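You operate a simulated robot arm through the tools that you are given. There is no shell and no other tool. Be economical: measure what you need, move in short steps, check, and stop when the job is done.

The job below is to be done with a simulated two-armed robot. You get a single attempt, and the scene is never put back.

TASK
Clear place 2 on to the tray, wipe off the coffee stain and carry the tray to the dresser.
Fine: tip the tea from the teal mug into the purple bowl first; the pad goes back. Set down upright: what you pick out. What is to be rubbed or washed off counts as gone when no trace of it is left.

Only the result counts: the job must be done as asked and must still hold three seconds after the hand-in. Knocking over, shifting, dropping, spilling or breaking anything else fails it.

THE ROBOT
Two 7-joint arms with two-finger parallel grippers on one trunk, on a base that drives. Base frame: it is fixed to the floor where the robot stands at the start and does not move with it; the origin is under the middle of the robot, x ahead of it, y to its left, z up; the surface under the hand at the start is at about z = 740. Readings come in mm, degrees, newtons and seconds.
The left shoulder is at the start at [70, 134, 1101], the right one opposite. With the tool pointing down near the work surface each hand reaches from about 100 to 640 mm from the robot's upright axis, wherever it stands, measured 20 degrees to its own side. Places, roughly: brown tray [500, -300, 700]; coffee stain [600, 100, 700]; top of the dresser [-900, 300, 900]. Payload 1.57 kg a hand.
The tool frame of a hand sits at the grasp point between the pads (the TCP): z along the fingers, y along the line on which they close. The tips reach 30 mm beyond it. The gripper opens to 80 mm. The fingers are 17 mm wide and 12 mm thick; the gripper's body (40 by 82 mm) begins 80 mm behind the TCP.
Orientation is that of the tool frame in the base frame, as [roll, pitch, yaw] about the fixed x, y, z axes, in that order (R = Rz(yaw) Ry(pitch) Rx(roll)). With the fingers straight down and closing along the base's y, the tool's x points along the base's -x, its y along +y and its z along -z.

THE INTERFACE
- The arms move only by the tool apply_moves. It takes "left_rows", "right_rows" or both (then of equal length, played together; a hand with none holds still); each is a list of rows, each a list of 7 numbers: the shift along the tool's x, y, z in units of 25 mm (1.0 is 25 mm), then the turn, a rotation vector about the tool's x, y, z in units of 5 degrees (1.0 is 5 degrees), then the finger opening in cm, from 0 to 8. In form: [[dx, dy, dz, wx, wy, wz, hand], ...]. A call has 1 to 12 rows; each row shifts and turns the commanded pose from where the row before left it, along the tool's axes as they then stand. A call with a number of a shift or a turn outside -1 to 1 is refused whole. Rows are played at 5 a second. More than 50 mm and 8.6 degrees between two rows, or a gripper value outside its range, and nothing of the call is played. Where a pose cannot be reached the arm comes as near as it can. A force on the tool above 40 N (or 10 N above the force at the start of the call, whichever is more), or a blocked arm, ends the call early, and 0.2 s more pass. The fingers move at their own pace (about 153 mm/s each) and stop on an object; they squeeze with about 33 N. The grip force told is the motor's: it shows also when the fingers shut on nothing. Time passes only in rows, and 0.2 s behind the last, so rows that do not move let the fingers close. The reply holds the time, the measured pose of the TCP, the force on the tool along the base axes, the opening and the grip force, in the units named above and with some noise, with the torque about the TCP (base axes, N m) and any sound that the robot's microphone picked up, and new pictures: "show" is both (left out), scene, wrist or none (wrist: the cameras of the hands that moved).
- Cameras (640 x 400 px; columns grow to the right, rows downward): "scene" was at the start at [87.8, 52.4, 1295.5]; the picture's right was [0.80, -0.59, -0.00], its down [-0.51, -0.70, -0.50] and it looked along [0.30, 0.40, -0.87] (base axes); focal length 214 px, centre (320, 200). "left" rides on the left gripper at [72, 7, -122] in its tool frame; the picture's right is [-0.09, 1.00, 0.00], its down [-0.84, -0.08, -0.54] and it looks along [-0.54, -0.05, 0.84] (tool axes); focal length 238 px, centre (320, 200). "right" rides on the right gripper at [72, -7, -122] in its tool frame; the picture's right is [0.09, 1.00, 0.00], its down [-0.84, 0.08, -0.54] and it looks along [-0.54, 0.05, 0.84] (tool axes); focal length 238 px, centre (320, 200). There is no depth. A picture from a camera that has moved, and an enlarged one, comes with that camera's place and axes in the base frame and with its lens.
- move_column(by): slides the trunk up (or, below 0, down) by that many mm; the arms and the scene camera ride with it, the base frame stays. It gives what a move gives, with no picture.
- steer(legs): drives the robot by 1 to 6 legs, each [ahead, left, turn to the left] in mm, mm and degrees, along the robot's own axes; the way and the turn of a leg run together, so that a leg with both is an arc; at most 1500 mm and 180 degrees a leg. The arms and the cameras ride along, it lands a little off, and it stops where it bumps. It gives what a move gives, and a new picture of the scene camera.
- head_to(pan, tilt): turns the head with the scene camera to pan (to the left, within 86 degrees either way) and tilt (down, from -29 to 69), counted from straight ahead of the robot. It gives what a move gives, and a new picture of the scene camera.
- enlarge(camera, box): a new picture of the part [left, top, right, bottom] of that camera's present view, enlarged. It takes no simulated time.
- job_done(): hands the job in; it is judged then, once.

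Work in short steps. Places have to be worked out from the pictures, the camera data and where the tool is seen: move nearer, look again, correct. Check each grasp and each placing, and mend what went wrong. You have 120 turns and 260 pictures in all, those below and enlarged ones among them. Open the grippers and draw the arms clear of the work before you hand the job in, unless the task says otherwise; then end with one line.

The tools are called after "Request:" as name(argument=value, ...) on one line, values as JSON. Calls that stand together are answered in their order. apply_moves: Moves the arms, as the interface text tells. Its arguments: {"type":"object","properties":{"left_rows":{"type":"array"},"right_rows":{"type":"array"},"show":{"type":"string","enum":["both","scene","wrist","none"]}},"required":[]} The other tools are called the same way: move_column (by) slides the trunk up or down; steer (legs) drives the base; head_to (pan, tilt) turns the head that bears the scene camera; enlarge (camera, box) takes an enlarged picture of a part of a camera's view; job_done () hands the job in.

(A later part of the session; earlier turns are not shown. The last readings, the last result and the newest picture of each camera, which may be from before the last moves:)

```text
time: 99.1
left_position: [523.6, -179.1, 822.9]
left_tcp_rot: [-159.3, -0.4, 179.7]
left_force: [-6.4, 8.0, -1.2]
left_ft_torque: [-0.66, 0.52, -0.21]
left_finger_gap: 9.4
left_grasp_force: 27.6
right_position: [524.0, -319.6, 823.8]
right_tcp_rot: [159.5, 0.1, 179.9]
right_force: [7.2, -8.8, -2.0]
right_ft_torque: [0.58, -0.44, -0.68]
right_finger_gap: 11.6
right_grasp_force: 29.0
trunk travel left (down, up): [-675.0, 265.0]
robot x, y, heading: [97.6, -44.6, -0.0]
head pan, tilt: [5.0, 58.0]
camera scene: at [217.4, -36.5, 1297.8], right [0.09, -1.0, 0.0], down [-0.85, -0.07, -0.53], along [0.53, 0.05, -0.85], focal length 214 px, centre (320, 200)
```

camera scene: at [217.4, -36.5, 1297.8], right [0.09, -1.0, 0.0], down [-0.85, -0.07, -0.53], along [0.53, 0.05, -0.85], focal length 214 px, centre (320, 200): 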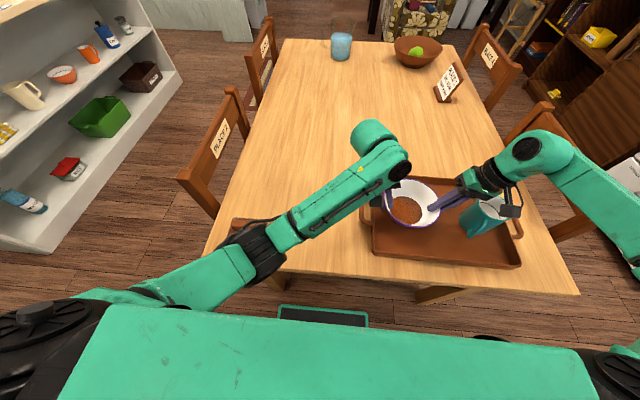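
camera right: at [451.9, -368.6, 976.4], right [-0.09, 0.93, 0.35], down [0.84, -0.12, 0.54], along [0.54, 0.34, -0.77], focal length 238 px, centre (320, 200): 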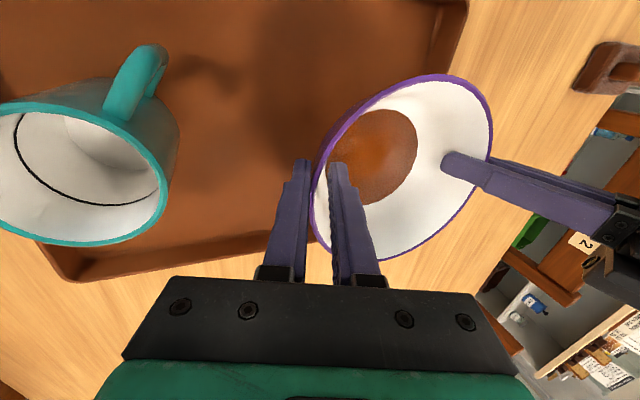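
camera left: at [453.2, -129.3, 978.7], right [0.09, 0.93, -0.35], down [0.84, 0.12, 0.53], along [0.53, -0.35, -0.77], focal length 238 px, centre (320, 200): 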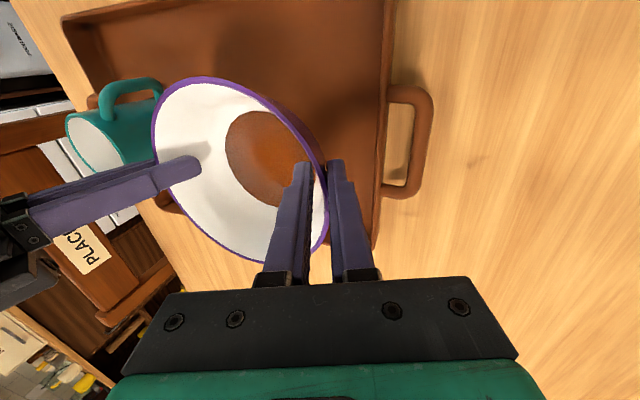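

Nearly down; I creep the last ~8 mm watching the vertical force.

Request:
apply_moves(left_rows=[[0, 0.034, 0.094, 0, 0, 0, 0], [0, 0.034, 0.094, 0, 0, 0, 0], [0, 0, 0, 0, 0, 0, 0]], right_rows=[[0, -0.034, 0.094, 0, 0, 0, 0], [0, -0.034, 0.094, 0, 0, 0, 0], [0, 0, 0, 0, 0, 0, 0]], show="none")

Request:
apply_moves(left_rows=[[0, 0.027, 0.075, 0, 0, 0, 0], [0, 0, 0, 0, 0, 0, 0]], right_rows=[[0, -0.027, 0.075, 0, 0, 0, 0], [0, 0, 0, 0, 0, 0, 0]], show="none")

```text
time: 99.9
left_position: [523.9, -177.1, 818.6]
left_tcp_rot: [-159.5, -0.4, 179.7]
left_force: [-3.4, 11.2, -5.4]
left_ft_torque: [-0.23, 0.1, -0.01]
left_finger_gap: 9.6
left_grasp_force: 27.9
right_position: [524.4, -319.1, 819.7]
right_tcp_rot: [159.5, 0.0, 180.0]
right_force: [2.6, -11.5, 1.4]
right_ft_torque: [0.61, -0.05, -0.49]
right_finger_gap: 11.1
right_grasp_force: 28.8
trunk travel left (down, up): [-675.0, 265.0]
robot x, y, heading: [102.6, -40.6, -0.0]
head pan, tilt: [5.0, 58.0]
```

```text
time: 100.5
left_position: [523.8, -178.0, 817.2]
left_tcp_rot: [-159.4, -0.4, 179.8]
left_force: [-4.1, 15.5, -5.2]
left_ft_torque: [-0.13, 0.35, -0.11]
left_finger_gap: 9.8
left_grasp_force: 28.3
right_position: [524.0, -318.1, 816.7]
right_tcp_rot: [159.5, 0.1, 179.9]
right_force: [4.7, -14.2, 1.7]
right_ft_torque: [0.55, -0.26, -0.59]
right_finger_gap: 11.1
right_grasp_force: 29.3
trunk travel left (down, up): [-675.0, 265.0]
robot x, y, heading: [101.8, -38.2, -0.2]
head pan, tilt: [5.0, 58.0]
```

Request:
apply_moves(left_rows=[[0, 0.027, 0.075, 0, 0, 0, 0], [0, 0, 0, 0, 0, 0, 0]], right_rows=[[0, -0.027, 0.075, 0, 0, 0, 0], [0, 0, 0, 0, 0, 0, 0]], show="none")

Request:
apply_moves(left_rows=[[0, 0.02, 0.056, 0, 0, 0, 0], [0, 0, 0, 0, 0, 0, 0]], right_rows=[[0, -0.02, 0.056, 0, 0, 0, 0], [0, 0, 0, 0, 0, 0, 0]], show="wrist")

```text
time: 101.1
left_position: [524.2, -178.1, 815.3]
left_tcp_rot: [-159.4, -0.4, 179.8]
left_force: [-2.0, 16.3, -4.7]
left_ft_torque: [-0.08, -0.03, 0.06]
left_finger_gap: 9.1
left_grasp_force: 27.5
right_position: [524.2, -319.1, 816.0]
right_tcp_rot: [159.6, 0.1, 179.8]
right_force: [1.7, -16.8, 1.6]
right_ft_torque: [0.55, 0.09, -0.44]
right_finger_gap: 11.1
right_grasp_force: 29.6
trunk travel left (down, up): [-675.0, 265.0]
robot x, y, heading: [102.3, -41.5, 0.1]
head pan, tilt: [5.0, 58.0]
```

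```text
time: 101.7
left_position: [523.9, -177.8, 813.8]
left_tcp_rot: [-159.4, -0.4, 179.8]
left_force: [-2.5, 20.5, 0.6]
left_ft_torque: [-0.58, 0.12, 0.03]
left_finger_gap: 9.6
left_grasp_force: 27.0
right_position: [523.6, -319.1, 815.6]
right_tcp_rot: [159.6, 0.0, 179.8]
right_force: [3.3, -19.9, -3.3]
right_ft_torque: [0.34, -0.13, -0.44]
right_finger_gap: 10.9
right_grasp_force: 28.1
trunk travel left (down, up): [-675.0, 265.0]
robot x, y, heading: [101.7, -43.2, 0.3]
head pan, tilt: [5.0, 58.0]
camera right: at [451.7, -367.4, 926.0], right [-0.09, 0.93, 0.35], down [0.84, -0.12, 0.54], along [0.54, 0.34, -0.77], focal length 238 px, centre (320, 200)
camera left: at [453.4, -129.3, 926.0], right [0.09, 0.93, -0.35], down [0.84, 0.12, 0.53], along [0.53, -0.34, -0.77], focal length 238 px, centre (320, 200)
```

right: 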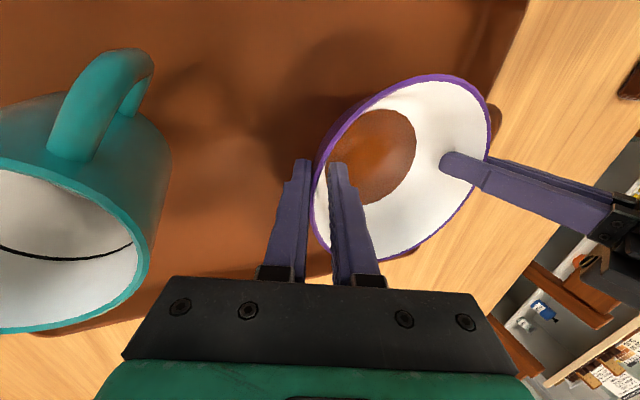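
left: 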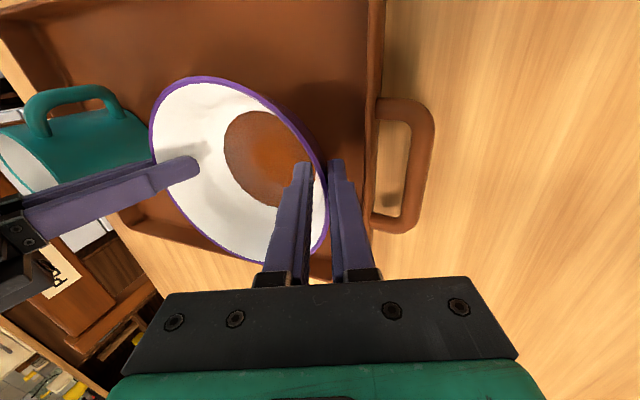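

Left side begins to touch. I relax outward 2 mm and lower the right another 1.5 mm.

Request:
apply_moves(left_rows=[[0, 0.085, -0.03, 0, 0, 0, 0], [0, 0, 0, 0, 0, 0, 0], [0, 0, 0, 0, 0, 0, 0]], right_rows=[[0, -0.107, 0.026, 0, 0, 0, 0], [0, 0, 0, 0, 0, 0, 0], [0, 0, 0, 0, 0, 0, 0]], show="none")

Request:
apply_moves(left_rows=[[0, 0.014, 0.037, 0, 0, 0, 0], [0, 0, 0, 0, 0, 0, 0]], right_rows=[[0, -0.014, 0.037, 0, 0, 0, 0], [0, 0, 0, 0, 0, 0, 0]], show="none")

```text
time: 102.5
left_position: [523.5, -177.3, 813.4]
left_tcp_rot: [-159.1, -0.3, 179.7]
left_force: [-1.4, 9.9, -2.5]
left_ft_torque: [-0.59, -0.25, 0.14]
left_finger_gap: 9.4
left_grasp_force: 28.1
right_position: [523.6, -317.4, 815.7]
right_tcp_rot: [159.4, -0.1, 179.9]
right_force: [1.5, -9.9, -0.9]
right_ft_torque: [0.64, 0.27, -0.27]
right_finger_gap: 10.6
right_grasp_force: 28.0
right hand out of reach, approached as far as the arm can: row 1
trunk travel left (down, up): [-675.0, 265.0]
robot x, y, heading: [101.4, -39.2, 0.1]
head pan, tilt: [5.0, 58.0]
```

```text
time: 103.1
left_position: [523.0, -176.6, 813.2]
left_tcp_rot: [-159.2, -0.3, 179.7]
left_force: [1.0, 8.8, 3.8]
left_ft_torque: [-0.73, -0.27, 0.11]
left_finger_gap: 9.5
left_grasp_force: 27.2
right_position: [523.5, -317.9, 815.7]
right_tcp_rot: [159.5, 0.2, 179.9]
right_force: [2.5, -9.7, 2.6]
right_ft_torque: [0.6, 0.34, -0.29]
right_finger_gap: 10.8
right_grasp_force: 28.3
trunk travel left (down, up): [-675.0, 265.0]
robot x, y, heading: [99.4, -43.4, 0.4]
head pan, tilt: [5.0, 58.0]
```

Bowl rests on the tray (+6 N). I open both gently and withdraw along the fingers.

Request:
apply_moves(left_rows=[[0, 0, 0, 0, 0, 0, 1.4], [0, 0, 0, 0, 0, 0, 2.4], [0, 0, -0.3, 0, 0, 0, 2.4], [0, 0, -0.8, 0, 0, 0, 2.4], [0, 0, -1, 0, 0, 0, 2.4], [0, 0, -1, 0, 0, 0, 2.4], [0, 0, -1, 0, 0, 0, 2.4]], right_rows=[[0, 0, 0, 0, 0, 0, 1.4], [0, 0, 0, 0, 0, 0, 2.4], [0, 0, -0.3, 0, 0, 0, 2.4], [0, 0, -0.8, 0, 0, 0, 2.4], [0, 0, -1, 0, 0, 0, 2.4], [0, 0, -1, 0, 0, 0, 2.4], [0, 0, -1, 0, 0, 0, 2.4]], show="both")

```text
time: 104.7
left_position: [522.5, -140.1, 908.2]
left_tcp_rot: [-159.2, -0.3, 179.8]
left_force: [-0.2, 0.3, -0.1]
left_ft_torque: [0.01, -0.03, 0.04]
left_finger_gap: 24.3
left_grasp_force: 0.1
right_position: [523.9, -352.0, 912.1]
right_tcp_rot: [159.5, 0.1, -179.9]
right_force: [-0.2, -0.7, 0.2]
right_ft_torque: [-0.01, -0.03, -0.03]
right_finger_gap: 24.0
right_grasp_force: 0.1
trunk travel left (down, up): [-675.0, 265.0]
robot x, y, heading: [102.5, -42.9, 0.0]
head pan, tilt: [5.0, 58.0]
camera scene: at [217.4, -35.1, 1297.7], right [0.09, -1.0, 0.0], down [-0.84, -0.08, -0.53], along [0.53, 0.05, -0.85], focal length 214 px, centre (320, 200)
camera right: at [450.4, -400.3, 1021.7], right [-0.09, 0.93, 0.35], down [0.84, -0.12, 0.54], along [0.54, 0.34, -0.77], focal length 238 px, centre (320, 200)
camera left: at [452.8, -91.2, 1019.8], right [0.09, 0.93, -0.35], down [0.84, 0.12, 0.53], along [0.53, -0.35, -0.77], focal length 238 px, centre (320, 200)
```

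scene: 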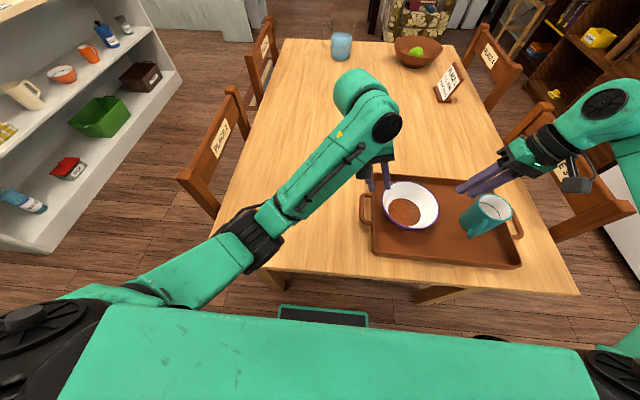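
right: 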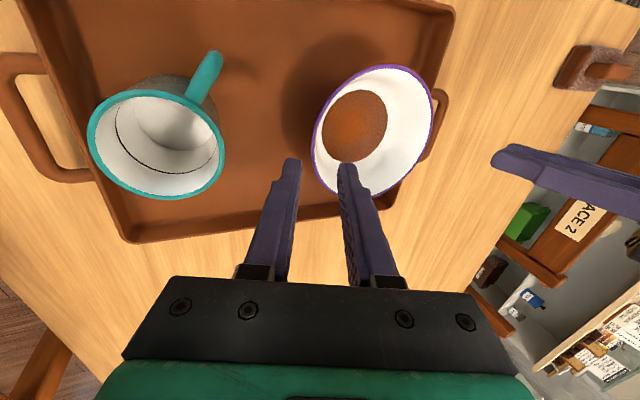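
left: 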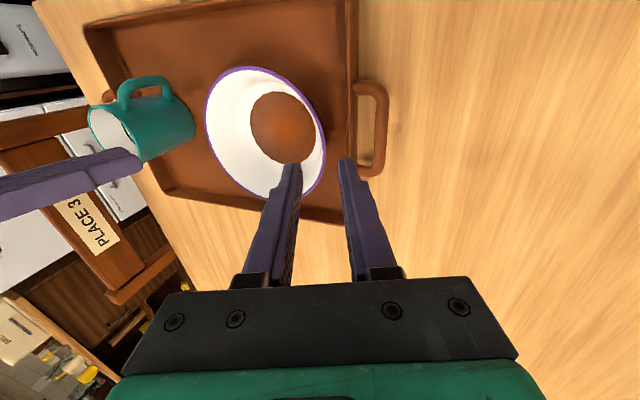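

Both pieces stand on the tray. I level the wrists, rise, and set the hands at the spacing of the tray handles (±209 mm about the robot).

Request:
apply_moves(left_rows=[[0, 0, -0.8, 0, 0, 0, 4], [0, 0, -0.8, -1, 0, 0, 4], [0, 0, -0.8, -1, 0, 0, 4], [0, 0, -0.8, -1, 0, 0, 4], [0, 0, -0.8, -1, 0, 0, 4], [0, 0.7, 0, 0, 0, 0, 4], [0, 1, 0, 0, 0, 0, 4], [0, 1, 0, 0, 0, 0, 4], [0, 1, 0, 0, 0, 0, 4], [0, 1, 0, 0, 0, 0, 4], [0, 1, 0, 0, 0, 0, 4], [0, 1, 0, 0, 0, 0, 4]], right_rows=[[0, 0, -0.8, 0, 0, 0, 4], [0, 0, -0.8, 1, 0, 0, 4], [0, 0, -0.8, 1, 0, 0, 4], [0, 0, -0.8, 1, 0, 0, 4], [0, 0, -0.8, 1, 0, 0, 4], [0, 0, 0, 0, 0, 0, 4], [0, 0.7, 0, 0, 0, 0, 4], [0, 0.8, 0, 0, 0, 0, 4], [0, 0.8, 0, 0, 0, 0, 4], [0, 0.8, 0, 0, 0, 0, 4], [0, 0.8, 0, 0, 0, 0, 4], [0, 0.8, 0, 0, 0, 0, 4]], show="none")

Request:
apply_moves(left_rows=[[0, 1, 0, 0, 0, 0, 4], [0, 1, 0, 0, 0, 0, 4], [0, 1, 0, 0, 0, 0, 4], [0, 1, 0, 0, 0, 0, 4]], show="none")

Request:
steer(legs=[[-40, 0, 0], [0, -297, 0]])

```text
time: 107.3
left_position: [525.4, 54.7, 1001.6]
left_tcp_rot: [-179.3, -0.4, 179.7]
left_force: [0.4, -0.4, 0.8]
left_ft_torque: [-0.02, 0.04, 0.01]
left_finger_gap: 39.9
left_grasp_force: 0.1
right_position: [524.4, -257.8, 1008.6]
right_tcp_rot: [179.4, 0.1, -179.9]
right_force: [-0.1, -0.5, -0.6]
right_ft_torque: [-0.01, 0.02, 0.0]
right_finger_gap: 40.0
right_grasp_force: 0.0
trunk travel left (down, up): [-675.0, 265.0]
robot x, y, heading: [101.5, -39.3, 0.2]
head pan, tilt: [5.0, 58.0]
```

```text
time: 108.3
left_position: [525.1, 154.6, 1000.6]
left_tcp_rot: [-179.3, -0.3, 179.8]
left_force: [-0.4, 0.5, 0.7]
left_ft_torque: [0.0, 0.0, 0.02]
left_finger_gap: 40.1
left_grasp_force: 0.0
right_position: [523.6, -259.8, 1007.9]
right_tcp_rot: [179.5, 0.1, 180.0]
right_force: [-0.4, -0.3, 0.1]
right_ft_torque: [-0.01, -0.02, 0.03]
right_finger_gap: 40.2
right_grasp_force: 0.1
trunk travel left (down, up): [-675.0, 265.0]
robot x, y, heading: [103.0, -38.9, 0.1]
head pan, tilt: [5.0, 58.0]
```

```text
time: 110.8
left_position: [486.3, -139.1, 1000.9]
left_tcp_rot: [-179.3, -0.3, 179.9]
left_force: [-1.1, 0.4, -0.1]
left_ft_torque: [0.02, -0.01, -0.01]
left_finger_gap: 40.2
left_grasp_force: 0.1
right_position: [487.4, -552.5, 1008.6]
right_tcp_rot: [179.4, 0.1, -179.8]
right_force: [-0.7, 0.2, 0.3]
right_ft_torque: [0.0, -0.07, 0.02]
right_finger_gap: 40.2
right_grasp_force: 0.1
trunk travel left (down, up): [-675.0, 265.0]
robot x, y, heading: [61.7, -335.8, 0.3]
head pan, tilt: [5.0, 58.0]
camera scene: at [177.9, -329.2, 1297.8], right [0.09, -1.0, 0.0], down [-0.84, -0.08, -0.53], along [0.53, 0.05, -0.85], focal length 214 px, centre (320, 200)
```

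scene: 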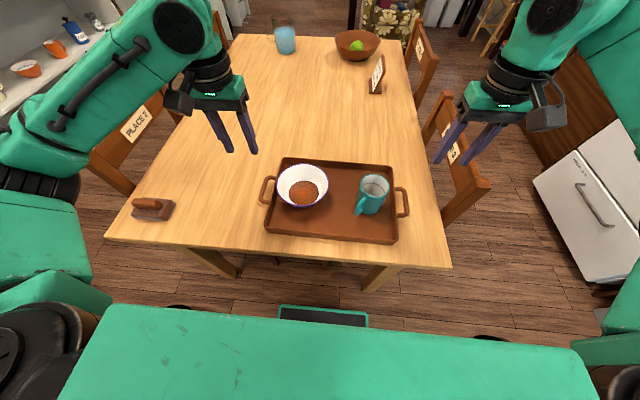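

Before lifting the tray I look toward the dresser (behind left) by panning fully left.

Request:
head_to(pan=86, tilt=25)

Request:
head_to(pan=-86, tilt=25)

```text
time: 112.4
left_position: [485.0, -140.9, 1000.8]
left_tcp_rot: [-179.3, -0.4, 180.0]
left_force: [-0.9, 0.2, -0.4]
left_ft_torque: [-0.01, -0.02, 0.02]
left_finger_gap: 39.8
left_grasp_force: 0.0
right_position: [486.8, -553.1, 1008.2]
right_tcp_rot: [179.3, 0.1, -179.8]
right_force: [-0.2, 0.1, 0.7]
right_ft_torque: [0.0, 0.0, -0.05]
right_finger_gap: 40.0
right_grasp_force: 0.0
trunk travel left (down, up): [-675.0, 265.0]
robot x, y, heading: [60.7, -335.1, 0.1]
head pan, tilt: [85.9, 25.0]
camera scene: at [115.4, -244.1, 1345.5], right [1.0, -0.07, 0.0], down [-0.03, -0.42, -0.91], along [0.06, 0.9, -0.42], focal length 214 px, centre (320, 200)
```

scene: 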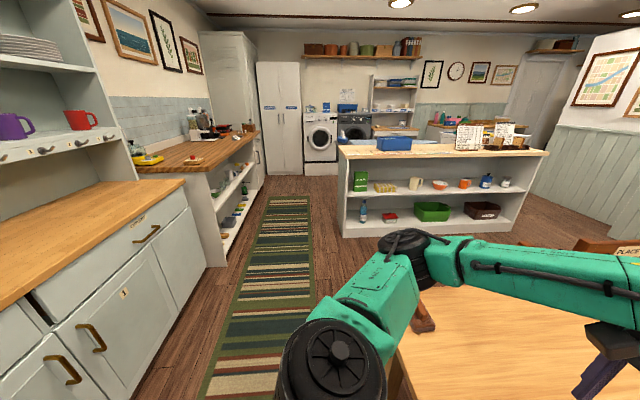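

```text
time: 115.0
left_position: [486.2, -139.8, 1001.1]
left_tcp_rot: [-179.4, -0.3, 180.0]
left_force: [-0.4, -0.4, 0.5]
left_ft_torque: [-0.01, -0.01, -0.03]
left_finger_gap: 40.1
left_grasp_force: 0.1
right_position: [486.3, -554.0, 1008.1]
right_tcp_rot: [179.4, 0.1, -179.8]
right_force: [-0.1, -0.5, -0.1]
right_ft_torque: [0.01, 0.0, -0.02]
right_finger_gap: 40.0
right_grasp_force: 0.0
trunk travel left (down, up): [-675.0, 265.0]
robot x, y, heading: [59.5, -337.8, 0.1]
head pan, tilt: [-85.9, 25.0]
camera scene: at [116.1, -428.0, 1345.5], right [-1.0, -0.07, 0.0], down [-0.03, 0.42, -0.91], along [0.07, -0.9, -0.42], focal length 214 px, centre (320, 200)
```

scene: 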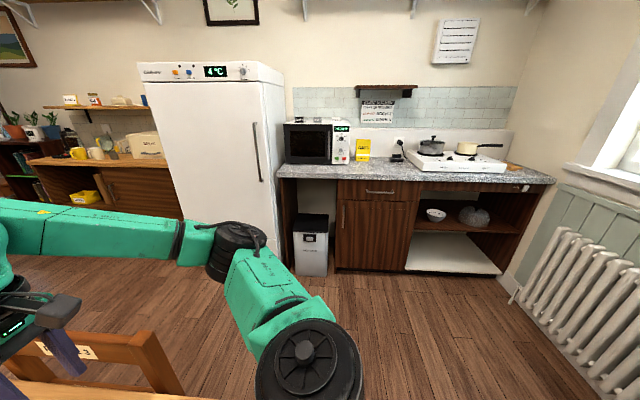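

The dresser is the pale unit with a wooden top behind-left: front edge x≈−630, top clear. Now the handles: I lower the hands above them and check (adding the tray's ~2.3° yaw).

Request:
head_to(pan=0, tilt=60)

Request:
apply_moves(left_rows=[[-0.6, 0.16, 0.8, 0, 0, 0.46, 4], [-0.6, 0.16, 0.8, 0, 0, 0, 4], [-0.6, 0.16, 0.8, 0, 0, 0, 4], [0, 0, 0.9, 0, 0, 0, 4], [0, 0, 0.9, 0, 0, 0, 4], [0, 0, 0.8, 0, 0, 0, 4]], right_rows=[[-0.37, 0.1, 0.9, 0, 0, 0.46, 4], [-0.37, 0.1, 0.9, 0, 0, 0, 4], [-0.37, 0.1, 0.9, 0, 0, 0, 4], [0, 0, 0.9, 0, 0, 0, 4], [0, 0, 0.9, 0, 0, 0, 4], [0, 0, 0.8, 0, 0, 0, 4]], show="wrist")

```text
time: 116.6
left_position: [486.6, -139.8, 1000.8]
left_tcp_rot: [-179.4, -0.4, 179.9]
left_force: [-0.4, -0.2, 1.0]
left_ft_torque: [0.02, -0.02, -0.01]
left_finger_gap: 40.0
left_grasp_force: 0.0
right_position: [485.4, -553.6, 1008.3]
right_tcp_rot: [179.5, 0.1, -179.8]
right_force: [0.1, -0.3, -0.2]
right_ft_torque: [-0.01, 0.01, 0.03]
right_finger_gap: 40.1
right_grasp_force: 0.1
trunk travel left (down, up): [-675.0, 265.0]
robot x, y, heading: [62.1, -336.0, 0.2]
head pan, tilt: [0.0, 60.0]
camera scene: at [175.9, -335.9, 1295.5], right [0.0, -1.0, 0.0], down [-0.87, 0.0, -0.5], along [0.5, 0.0, -0.87], focal length 214 px, centre (320, 200)
```

scene: 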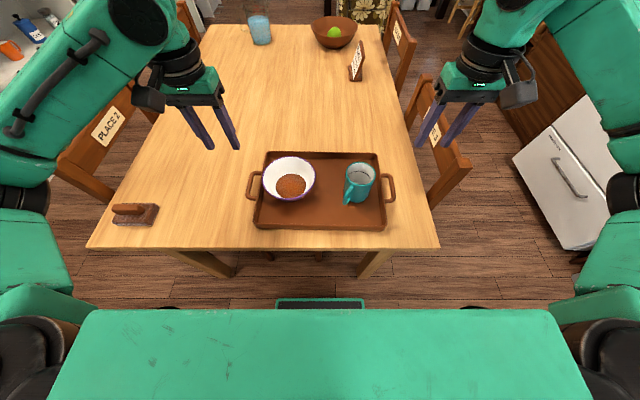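

```text
time: 118.0
left_position: [530.4, -132.7, 877.9]
left_tcp_rot: [-179.3, -0.3, 177.6]
left_force: [0.1, 0.6, 0.2]
left_ft_torque: [0.05, 0.02, 0.01]
left_finger_gap: 40.1
left_grasp_force: 0.1
right_position: [515.5, -545.4, 875.7]
right_tcp_rot: [179.4, 0.0, 177.8]
right_force: [0.3, 0.2, 0.3]
right_ft_torque: [-0.03, 0.02, 0.03]
right_finger_gap: 39.8
right_grasp_force: 0.1
trunk travel left (down, up): [-675.0, 265.0]
robot x, y, heading: [61.5, -336.6, 0.3]
head pan, tilt: [0.0, 60.0]
camera right: at [441.8, -550.4, 996.1], right [-0.06, 1.0, 0.01], down [0.84, 0.04, 0.54], along [0.54, 0.04, -0.84], focal length 238 px, centre (320, 200)
camera left: at [459.8, -121.5, 998.9], right [0.13, 0.99, -0.01], down [0.84, -0.11, 0.54], along [0.53, -0.08, -0.84], focal length 238 px, centre (320, 200)
```

right: 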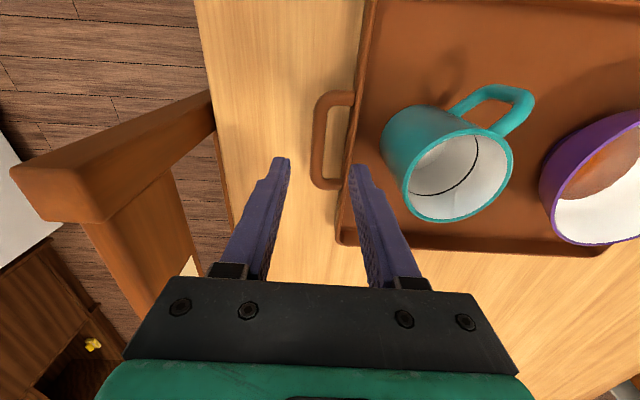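
left: 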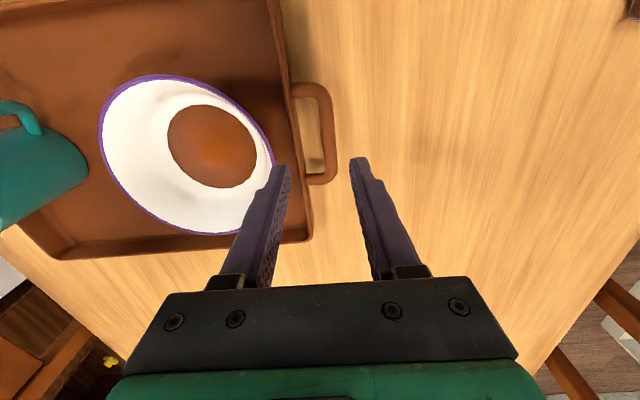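

I zoom in on both handles to judge the gap for the inner finger.

Request:
enlarge(camera="left", box=[260, 70, 370, 200])

Request:
enlarge(camera="right", box=[270, 70, 380, 200])

```text
3.08 times, centred on (315, 135) of left
camera zoom: at [459.8, -121.5, 998.9], right [0.13, 0.99, -0.01], down [0.84, -0.11, 0.54], along [0.53, -0.08, -0.84], focal length 733 px, centre (335, 400)
```

zoom: 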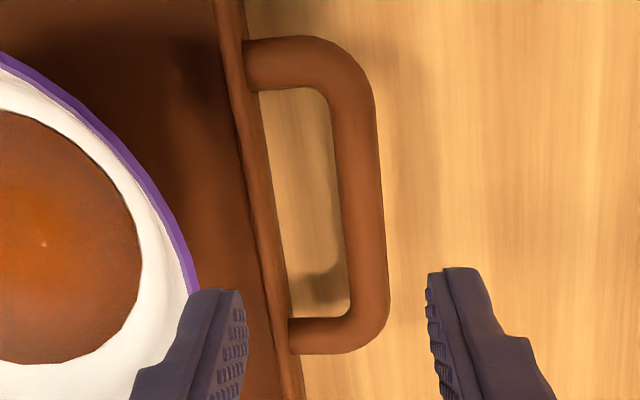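

```text
3.08 times, centred on (325, 135) of right
camera zoom: at [441.8, -550.4, 996.1], right [-0.06, 1.0, 0.01], down [0.84, 0.04, 0.54], along [0.54, 0.04, -0.84], focal length 733 px, centre (305, 400)
```

zoom: 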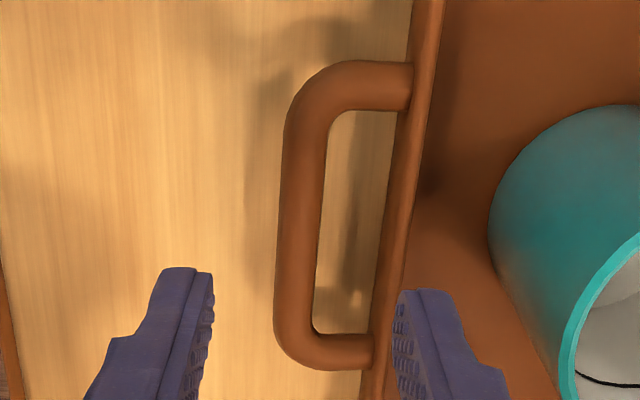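

Bars ~13 mm thick with ~21 mm gap to the wall; opening 22 mm centred on the bar fits. I correct (left +7 mm, right −2.4 mm in y) and descend to z≈818.

Request:
apply_moves(left_rows=[[0, 0.29, 0, 0, 0, 0, 2.2], [0, 0, 0.8, 0, 0, 0, 2.2], [0, 0, 0.8, 0, 0, 0, 2.2], [0, 0, 0.8, 0, 0, 0, 2.2], [0, 0, 0, 0, 0, 0, 2.2]], right_rows=[[-0.14, -0.1, 0, 0, 0, 0, 2.2], [0, 0, 0.8, 0, 0, 0, 2.2], [0, 0, 0.8, 0, 0, 0, 2.2], [0, 0, 0.75, 0, 0, 0, 2.2], [0, 0, 0, 0, 0, 0, 2.2]], show="none")

Request:
enlarge(camera="left", box=[240, 90, 400, 230])

Request:
enlarge(camera="right", box=[240, 90, 400, 230])

```text
time: 119.2
left_position: [528.2, -126.0, 813.3]
left_tcp_rot: [-179.3, -0.3, 177.7]
left_force: [-0.7, -0.5, 0.1]
left_ft_torque: [-0.03, -0.01, 0.03]
left_finger_gap: 22.2
left_grasp_force: 0.0
right_position: [516.6, -548.4, 818.8]
right_tcp_rot: [179.4, 0.1, 177.9]
right_force: [0.7, 0.5, 0.2]
right_ft_torque: [0.01, 0.0, -0.01]
right_finger_gap: 21.9
right_grasp_force: 0.1
trunk travel left (down, up): [-675.0, 265.0]
robot x, y, heading: [56.7, -333.8, 0.2]
head pan, tilt: [0.0, 60.0]
```

```text
2.86 times, centred on (320, 160) of left
camera zoom: at [457.4, -115.4, 935.7], right [0.13, 0.99, -0.01], down [0.84, -0.1, 0.54], along [0.53, -0.08, -0.84], focal length 681 px, centre (320, 314)
```

zoom: 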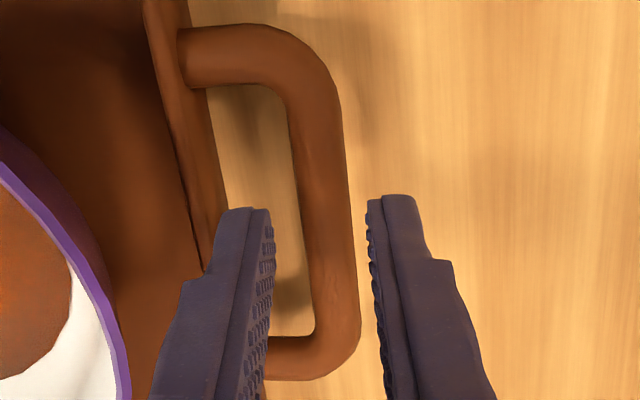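

```text
2.86 times, centred on (320, 160) of right
camera zoom: at [444.4, -553.3, 938.5], right [-0.06, 1.0, 0.01], down [0.84, 0.04, 0.54], along [0.54, 0.04, -0.84], focal length 681 px, centre (320, 314)
```

zoom: 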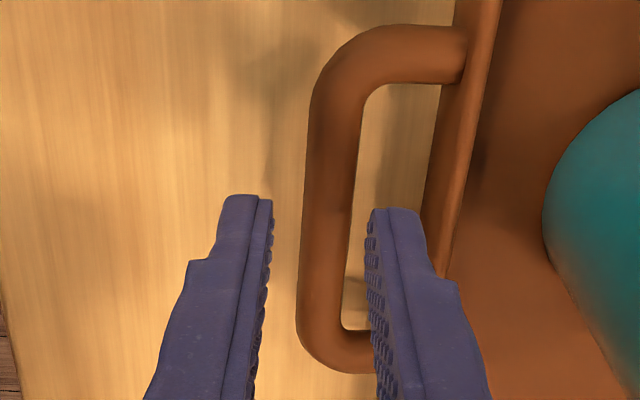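

Both bars sit well between the fingers. I descend to TCP z≈777 (tips ≈6 mm above the table).

Request:
apply_moves(left_rows=[[0, 0.06, 0.4, 0, 0, 0, 2.2], [0, 0, 0.4, 0, 0, 0, 2.2], [0, 0, 0.4, 0, 0, 0, 2.2], [0, 0, 0.25, 0, 0, 0, 2.2], [0, 0, 0, 0, 0, 0, 2.2]], right_rows=[[0, 0.055, 0.5, 0, 0, 0, 2.2], [0, 0, 0.5, 0, 0, 0, 2.2], [0, 0, 0.4, 0, 0, 0, 2.2], [0, 0, 0.27, 0, 0, 0, 2.2], [0, 0, 0, 0, 0, 0, 2.2]], show="none")

Request:
enlarge(camera="left", box=[240, 90, 400, 230])

Request:
enlarge(camera="right", box=[240, 90, 400, 230])

```text
time: 120.4
left_position: [528.5, -124.8, 777.8]
left_tcp_rot: [-179.2, -0.3, 177.6]
left_force: [0.1, 0.1, 0.6]
left_ft_torque: [0.05, -0.01, -0.01]
left_finger_gap: 21.9
left_grasp_force: 0.1
right_position: [518.8, -546.9, 775.4]
right_tcp_rot: [179.3, 0.2, 177.9]
right_force: [0.7, -0.3, 0.2]
right_ft_torque: [-0.02, -0.01, 0.02]
right_finger_gap: 22.2
right_grasp_force: 0.0
trunk travel left (down, up): [-675.0, 265.0]
robot x, y, heading: [64.5, -336.6, -0.2]
head pan, tilt: [0.0, 60.0]
```

```text
2.86 times, centred on (320, 160) of left
camera zoom: at [459.4, -113.5, 900.5], right [0.13, 0.99, -0.01], down [0.84, -0.11, 0.54], along [0.53, -0.08, -0.84], focal length 681 px, centre (320, 314)
```

zoom: 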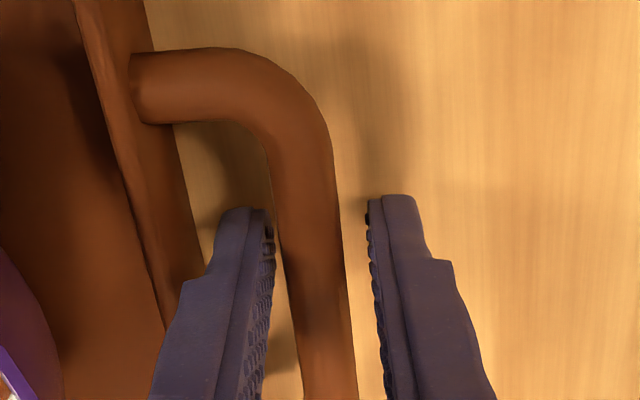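

```text
2.86 times, centred on (320, 160) of right
camera zoom: at [444.4, -552.1, 895.6], right [-0.06, 1.0, 0.01], down [0.84, 0.04, 0.54], along [0.54, 0.04, -0.84], focal length 681 px, centre (320, 314)
```

zoom: 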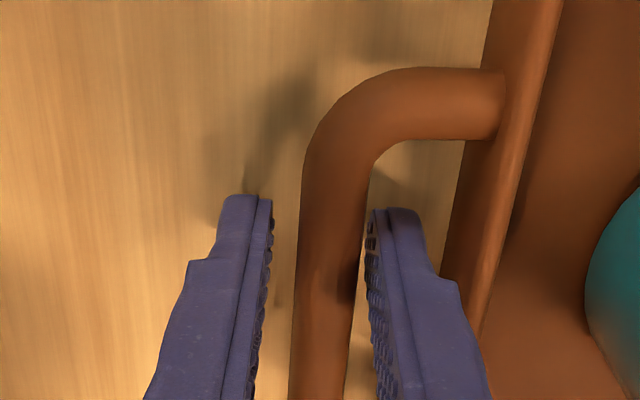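

Both straddle their bars cleanly. I close both grippers.

Request:
apply_moves(left_rows=[[0, 0, 0, 0, 0, 0, 1.5], [0, 0, 0, 0, 0, 0, 0], [0, 0, 0, 0, 0, 0, 0], [0, 0, 0, 0, 0, 0, 0]], right_rows=[[0, 0, 0, 0, 0, 0, 1.5], [0, 0, 0, 0, 0, 0, 0], [0, 0, 0, 0, 0, 0, 0], [0, 0, 0, 0, 0, 0, 0]], show="none")

Request:
move_column(by=15)

Request:
head_to(pan=0, tilt=55)

```text
time: 121.4
left_position: [530.8, -124.5, 777.8]
left_tcp_rot: [-179.1, -0.3, 177.6]
left_force: [-0.9, -15.5, 0.1]
left_ft_torque: [-0.17, -0.02, 0.45]
left_finger_gap: 13.5
left_grasp_force: 29.8
right_position: [517.3, -546.0, 776.6]
right_tcp_rot: [179.3, 0.0, 178.0]
right_force: [-1.1, 17.2, -0.6]
right_ft_torque: [0.1, -0.11, 0.26]
right_finger_gap: 13.1
right_grasp_force: 30.0
trunk travel left (down, up): [-675.0, 265.0]
robot x, y, heading: [62.3, -337.8, 0.1]
head pan, tilt: [0.0, 60.0]
```

```text
time: 122.0
left_position: [530.5, -124.4, 793.4]
left_tcp_rot: [-179.1, -0.3, 177.6]
left_force: [0.6, -23.6, -4.4]
left_ft_torque: [-0.16, -0.09, 0.45]
left_finger_gap: 13.2
left_grasp_force: 30.0
right_position: [518.8, -545.1, 790.8]
right_tcp_rot: [179.3, 0.0, 178.0]
right_force: [-1.3, 24.1, -5.0]
right_ft_torque: [0.13, 0.11, 0.32]
right_finger_gap: 13.7
right_grasp_force: 29.5
trunk travel left (down, up): [-690.0, 250.0]
robot x, y, heading: [61.5, -331.2, 0.3]
head pan, tilt: [0.0, 60.0]
```

```text
time: 122.7
left_position: [531.2, -124.7, 792.8]
left_tcp_rot: [-179.1, -0.4, 177.5]
left_force: [1.2, -26.8, -5.8]
left_ft_torque: [-0.22, 0.16, 0.41]
left_finger_gap: 13.3
left_grasp_force: 30.3
right_position: [517.6, -545.9, 789.7]
right_tcp_rot: [179.2, 0.0, 178.0]
right_force: [-0.6, 27.1, -4.9]
right_ft_torque: [0.18, -0.12, 0.27]
right_finger_gap: 13.2
right_grasp_force: 30.1
trunk travel left (down, up): [-690.0, 250.0]
robot x, y, heading: [58.5, -336.6, -0.0]
head pan, tilt: [0.0, 55.0]
camera scene: at [183.1, -335.8, 1316.3], right [0.0, -1.0, 0.0], down [-0.82, 0.0, -0.57], along [0.57, 0.0, -0.82], focal length 214 px, centre (320, 200)
```

scene: 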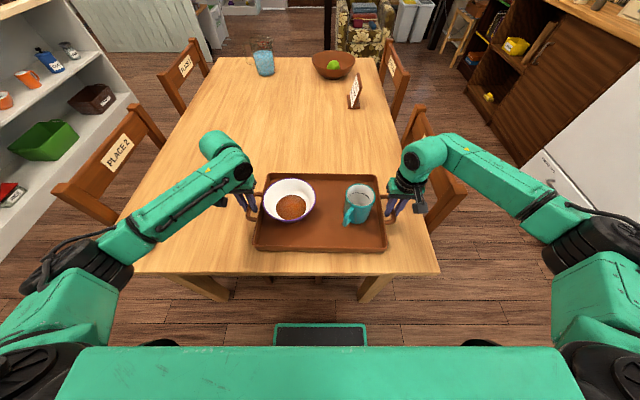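

Tray lifted (≈1.1 kg total). I relieve the growing spreading force by moving hands 3 mm inward each.

Request:
apply_moves(left_rows=[[0, -0.06, 0, 0, 0, 0, 0], [0, -0.06, 0, 0, 0, 0, 0], [0, 0, 0, 0, 0, 0, 0], [0, 0, 0, 0, 0, 0, 0]], right_rows=[[0, 0.06, 0, 0, 0, 0, 0], [0, 0.06, 0, 0, 0, 0, 0], [0, 0, 0, 0, 0, 0, 0], [0, 0, 0, 0, 0, 0, 0]], show="none")

Request:
move_column(by=80)

```text
time: 123.7
left_position: [530.4, -126.1, 793.1]
left_tcp_rot: [-179.5, -0.5, 177.8]
left_force: [1.3, -3.1, -5.1]
left_ft_torque: [-0.05, -0.06, 0.29]
left_finger_gap: 13.3
left_grasp_force: 30.2
right_position: [517.4, -545.6, 789.7]
right_tcp_rot: [179.6, -0.1, 177.8]
right_force: [-1.9, 4.0, -4.9]
right_ft_torque: [0.03, 0.07, 0.31]
right_finger_gap: 13.3
right_grasp_force: 30.6
trunk travel left (down, up): [-690.0, 250.0]
robot x, y, heading: [60.9, -337.3, 0.1]
head pan, tilt: [0.0, 55.0]
```

```text
time: 124.8
left_position: [530.2, -125.5, 872.0]
left_tcp_rot: [-179.5, -0.4, 177.9]
left_force: [2.0, 15.8, -5.1]
left_ft_torque: [0.12, 0.01, 0.31]
left_finger_gap: 13.3
left_grasp_force: 30.3
right_position: [518.3, -546.1, 869.5]
right_tcp_rot: [179.7, -0.1, 177.7]
right_force: [-1.9, -15.4, -4.4]
right_ft_torque: [-0.1, 0.09, 0.32]
right_finger_gap: 13.1
right_grasp_force: 29.5
trunk travel left (down, up): [-770.0, 170.0]
robot x, y, heading: [63.8, -333.8, 0.2]
head pan, tilt: [0.0, 55.0]
```

Steady. I lift another 150 mm so the tray clears everything while turning, and ease the hands 1 mm outward.

Request:
move_column(by=150)

Request:
apply_moves(left_rows=[[0, 0.04, 0, 0, 0, 0, 0], [0, 0, 0, 0, 0, 0, 0], [0, 0, 0, 0, 0, 0, 0]], right_rows=[[0, -0.04, 0, 0, 0, 0, 0], [0, 0, 0, 0, 0, 0, 0], [0, 0, 0, 0, 0, 0, 0]], show="scene")

```text
time: 126.6
left_position: [531.5, -125.4, 1022.5]
left_tcp_rot: [-179.5, -0.4, 177.7]
left_force: [1.9, 26.9, -5.0]
left_ft_torque: [0.27, -0.08, 0.34]
left_finger_gap: 13.4
left_grasp_force: 30.4
right_position: [519.2, -546.1, 1019.7]
right_tcp_rot: [179.7, 0.2, 177.7]
right_force: [-2.9, -27.1, -4.2]
right_ft_torque: [-0.17, 0.13, 0.3]
right_finger_gap: 13.5
right_grasp_force: 30.5
trunk travel left (down, up): [-920.0, 20.0]
robot x, y, heading: [58.4, -332.6, 0.2]
head pan, tilt: [0.0, 55.0]
```

```text
time: 127.4
left_position: [530.6, -126.3, 1023.5]
left_tcp_rot: [-179.4, -0.5, 177.7]
left_force: [2.7, 26.2, -5.2]
left_ft_torque: [0.23, 0.03, 0.39]
left_finger_gap: 13.6
left_grasp_force: 30.3
right_position: [519.3, -545.3, 1020.0]
right_tcp_rot: [179.6, 0.0, 177.9]
right_force: [-1.8, -25.7, -5.8]
right_ft_torque: [-0.19, 0.02, 0.33]
right_finger_gap: 13.4
right_grasp_force: 29.8
trunk travel left (down, up): [-920.0, 20.0]
robot x, y, heading: [61.1, -335.8, 0.3]
head pan, tilt: [0.0, 55.0]
camera scene: at [183.3, -335.8, 1546.3], right [0.0, -1.0, 0.0], down [-0.82, 0.0, -0.57], along [0.57, 0.0, -0.82], focal length 214 px, centre (320, 200)
```

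scene: 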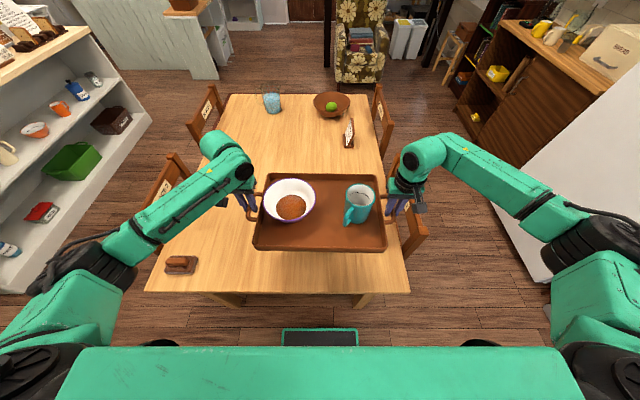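

Still 26 N inward; another 2 mm outward each, then I check again.

Request:
apply_moves(left_rows=[[0, 0.06, 0, 0, 0, 0, 0], [0, 0, 0, 0, 0, 0, 0], [0, 0, 0, 0, 0, 0, 0], [0, 0, 0, 0, 0, 0, 0]], right_rows=[[0, -0.06, 0, 0, 0, 0, 0], [0, 0, 0, 0, 0, 0, 0], [0, 0, 0, 0, 0, 0, 0], [0, 0, 0, 0, 0, 0, 0]], show="none")

Request:
steer(legs=[[-150, 0, 0]])

```text
time: 128.4
left_position: [530.3, -126.1, 1023.5]
left_tcp_rot: [-179.2, -0.4, 177.6]
left_force: [1.7, 10.9, -5.2]
left_ft_torque: [0.08, 0.02, 0.42]
left_finger_gap: 13.6
left_grasp_force: 30.2
right_position: [518.8, -545.5, 1020.9]
right_tcp_rot: [179.4, 0.0, 177.9]
right_force: [-1.6, -10.4, -4.8]
right_ft_torque: [-0.08, 0.02, 0.29]
right_finger_gap: 13.5
right_grasp_force: 30.2
trunk travel left (down, up): [-920.0, 20.0]
robot x, y, heading: [62.5, -332.7, 0.2]
head pan, tilt: [0.0, 55.0]
```

```text
time: 129.8
left_position: [381.2, -126.2, 1022.8]
left_tcp_rot: [-179.2, -0.6, 177.3]
left_force: [0.8, -0.5, -4.9]
left_ft_torque: [-0.02, 0.04, 0.43]
left_finger_gap: 13.5
left_grasp_force: 30.2
right_position: [369.6, -547.7, 1019.7]
right_tcp_rot: [179.3, -0.2, 177.8]
right_force: [-0.8, 1.2, -5.0]
right_ft_torque: [0.0, 0.05, 0.36]
right_finger_gap: 13.3
right_grasp_force: 30.2
trunk travel left (down, up): [-920.0, 20.0]
robot x, y, heading: [-91.6, -336.2, 0.0]
head pan, tilt: [0.0, 55.0]
camera scene: at [35.4, -336.3, 1545.9], right [0.0, -1.0, 0.0], down [-0.82, 0.0, -0.57], along [0.57, 0.0, -0.82], focal length 214 px, centre (320, 200)
```

scene: 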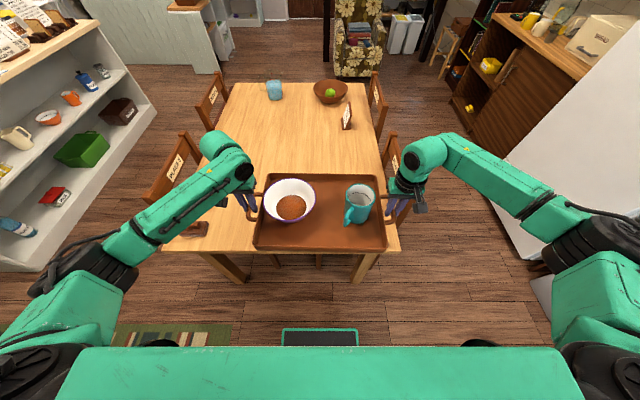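

Forces are balanced and the tray level. I turn left 90° in two legs.

Request:
steer(legs=[[0, 0, 45], [0, 0, 45]])

Request:
head_to(pan=75, tilt=30)

```text
time: 134.3
left_position: [-308.3, 130.5, 1022.5]
left_tcp_rot: [-179.2, -0.5, -91.5]
left_force: [-0.4, 1.1, -4.8]
left_ft_torque: [-0.03, 0.0, 0.4]
left_finger_gap: 13.4
left_grasp_force: 29.7
right_position: [112.7, 126.2, 1020.2]
right_tcp_rot: [179.4, 0.0, -91.1]
right_force: [-0.5, -2.0, -5.2]
right_ft_torque: [0.01, 0.03, 0.3]
right_finger_gap: 13.3
right_grasp_force: 29.9
trunk travel left (down, up): [-920.0, 20.0]
robot x, y, heading: [-90.4, -336.8, 91.2]
head pan, tilt: [0.0, 55.0]
camera scene: at [-95.1, -212.3, 1546.3], right [1.0, 0.02, 0.0], down [0.02, -0.82, -0.57], along [-0.01, 0.57, -0.82], focal length 214 px, centre (320, 200)
```

scene: 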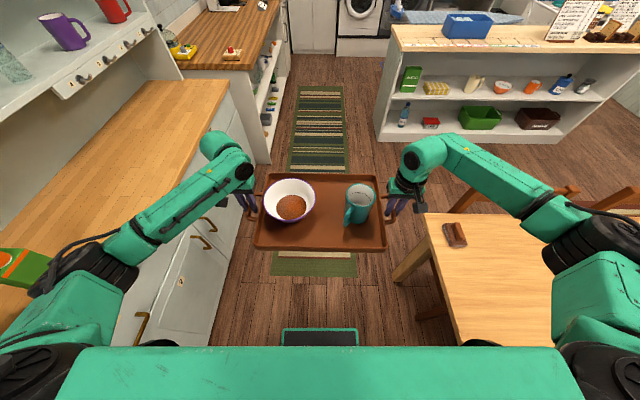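

```text
time: 135.8
left_position: [-307.9, 131.5, 1023.2]
left_tcp_rot: [-179.2, -0.4, -91.4]
left_force: [1.2, 2.0, -4.2]
left_ft_torque: [0.12, 0.02, 0.41]
left_finger_gap: 13.4
left_grasp_force: 30.1
right_position: [112.4, 125.9, 1020.3]
right_tcp_rot: [179.3, -0.1, -91.0]
right_force: [-0.7, -1.1, -4.8]
right_ft_torque: [-0.16, 0.01, 0.31]
right_finger_gap: 13.4
right_grasp_force: 30.0
trunk travel left (down, up): [-920.0, 20.0]
robot x, y, heading: [-92.4, -336.3, 91.2]
head pan, tilt: [75.0, 30.0]
camera scene: at [-182.1, -262.7, 1582.4], right [0.24, 0.97, 0.0], down [0.49, -0.12, -0.87], along [-0.84, 0.21, -0.5], focal length 214 px, centre (320, 200)
```

scene: 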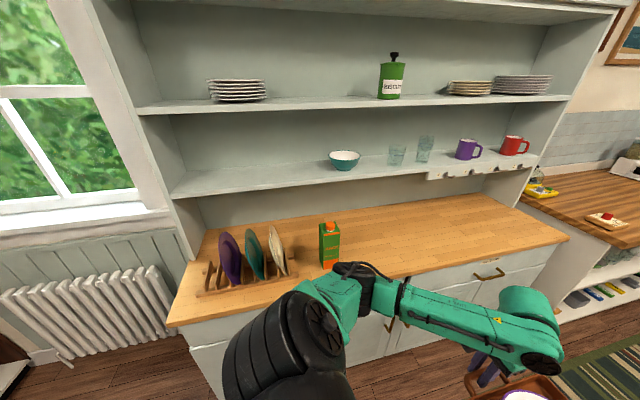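

The dresser top is free to the right of the green carton (y≈−67): front edge x≈−680, hutch front x≈−970. I aim for tray centre ≈(−835, 400). First drive ahead 736 mm along +y.

Request:
steer(legs=[[736, 0, 0]])

Request:
steer(legs=[[0, 0, 44], [0, 0, 44.5]])

Request:
head_to(pan=0, tilt=48)

```text
time: 139.8
left_position: [-325.1, 864.2, 1022.8]
left_tcp_rot: [-179.2, -0.3, -91.2]
left_force: [0.1, 1.3, -5.9]
left_ft_torque: [0.0, 0.0, 0.37]
left_finger_gap: 13.5
left_grasp_force: 29.7
right_position: [94.0, 862.8, 1021.6]
right_tcp_rot: [179.4, -0.1, -90.9]
right_force: [0.7, -1.9, -4.6]
right_ft_torque: [-0.06, -0.03, 0.29]
right_finger_gap: 13.4
right_grasp_force: 29.6
trunk travel left (down, up): [-920.0, 20.0]
robot x, y, heading: [-108.3, 401.0, 91.4]
head pan, tilt: [75.0, 30.0]
camera scene: at [-198.9, 472.7, 1582.6], right [0.24, 0.97, 0.0], down [0.49, -0.12, -0.87], along [-0.84, 0.2, -0.5], focal length 214 px, centre (320, 200)
```

scene: 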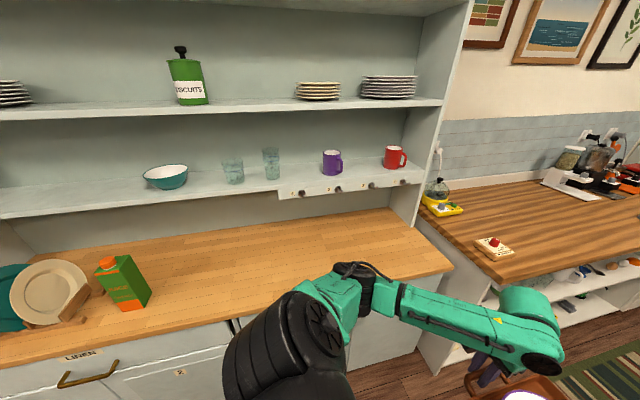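

```text
time: 144.3
left_position: [-579.8, 196.4, 1022.7]
left_tcp_rot: [-179.2, -0.3, -2.9]
left_force: [-2.2, 0.4, -5.0]
left_ft_torque: [0.01, -0.02, 0.4]
left_finger_gap: 13.7
left_grasp_force: 29.9
right_position: [-562.5, 618.0, 1019.4]
right_tcp_rot: [179.4, 0.0, -2.5]
right_force: [1.4, -1.1, -5.5]
right_ft_torque: [-0.01, -0.04, 0.34]
right_finger_gap: 13.4
right_grasp_force: 29.9
trunk travel left (down, up): [-920.0, 20.0]
robot x, y, heading: [-109.8, 403.7, 179.7]
head pan, tilt: [75.0, 30.0]
camera scene: at [-185.8, 314.4, 1582.5], right [-0.96, 0.26, 0.0], down [0.13, 0.48, -0.87], along [-0.23, -0.84, -0.5], focal length 214 px, centre (320, 200)
```

scene: 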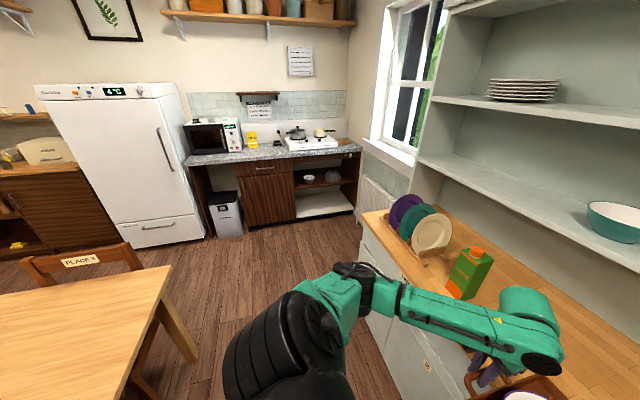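

```text
time: 145.7
left_position: [-579.3, 197.6, 1023.0]
left_tcp_rot: [-179.3, -0.4, -2.9]
left_force: [-1.7, -0.7, -5.8]
left_ft_torque: [0.03, 0.14, 0.39]
left_finger_gap: 13.3
left_grasp_force: 30.3
right_position: [-564.3, 616.3, 1019.0]
right_tcp_rot: [179.5, 0.0, -2.5]
right_force: [1.5, -0.7, -4.3]
right_ft_torque: [0.0, -0.21, 0.3]
right_finger_gap: 13.2
right_grasp_force: 30.1
trunk travel left (down, up): [-920.0, 20.0]
robot x, y, heading: [-106.5, 402.0, 179.8]
head pan, tilt: [0.0, 48.0]
camera scene: at [-240.9, 401.1, 1555.6], right [0.0, 1.0, 0.0], down [0.74, 0.0, -0.67], along [-0.67, 0.0, -0.74], focal length 214 px, centre (320, 200)
```

scene: 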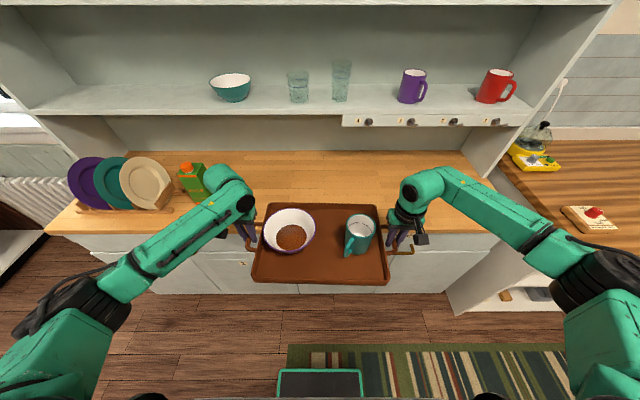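

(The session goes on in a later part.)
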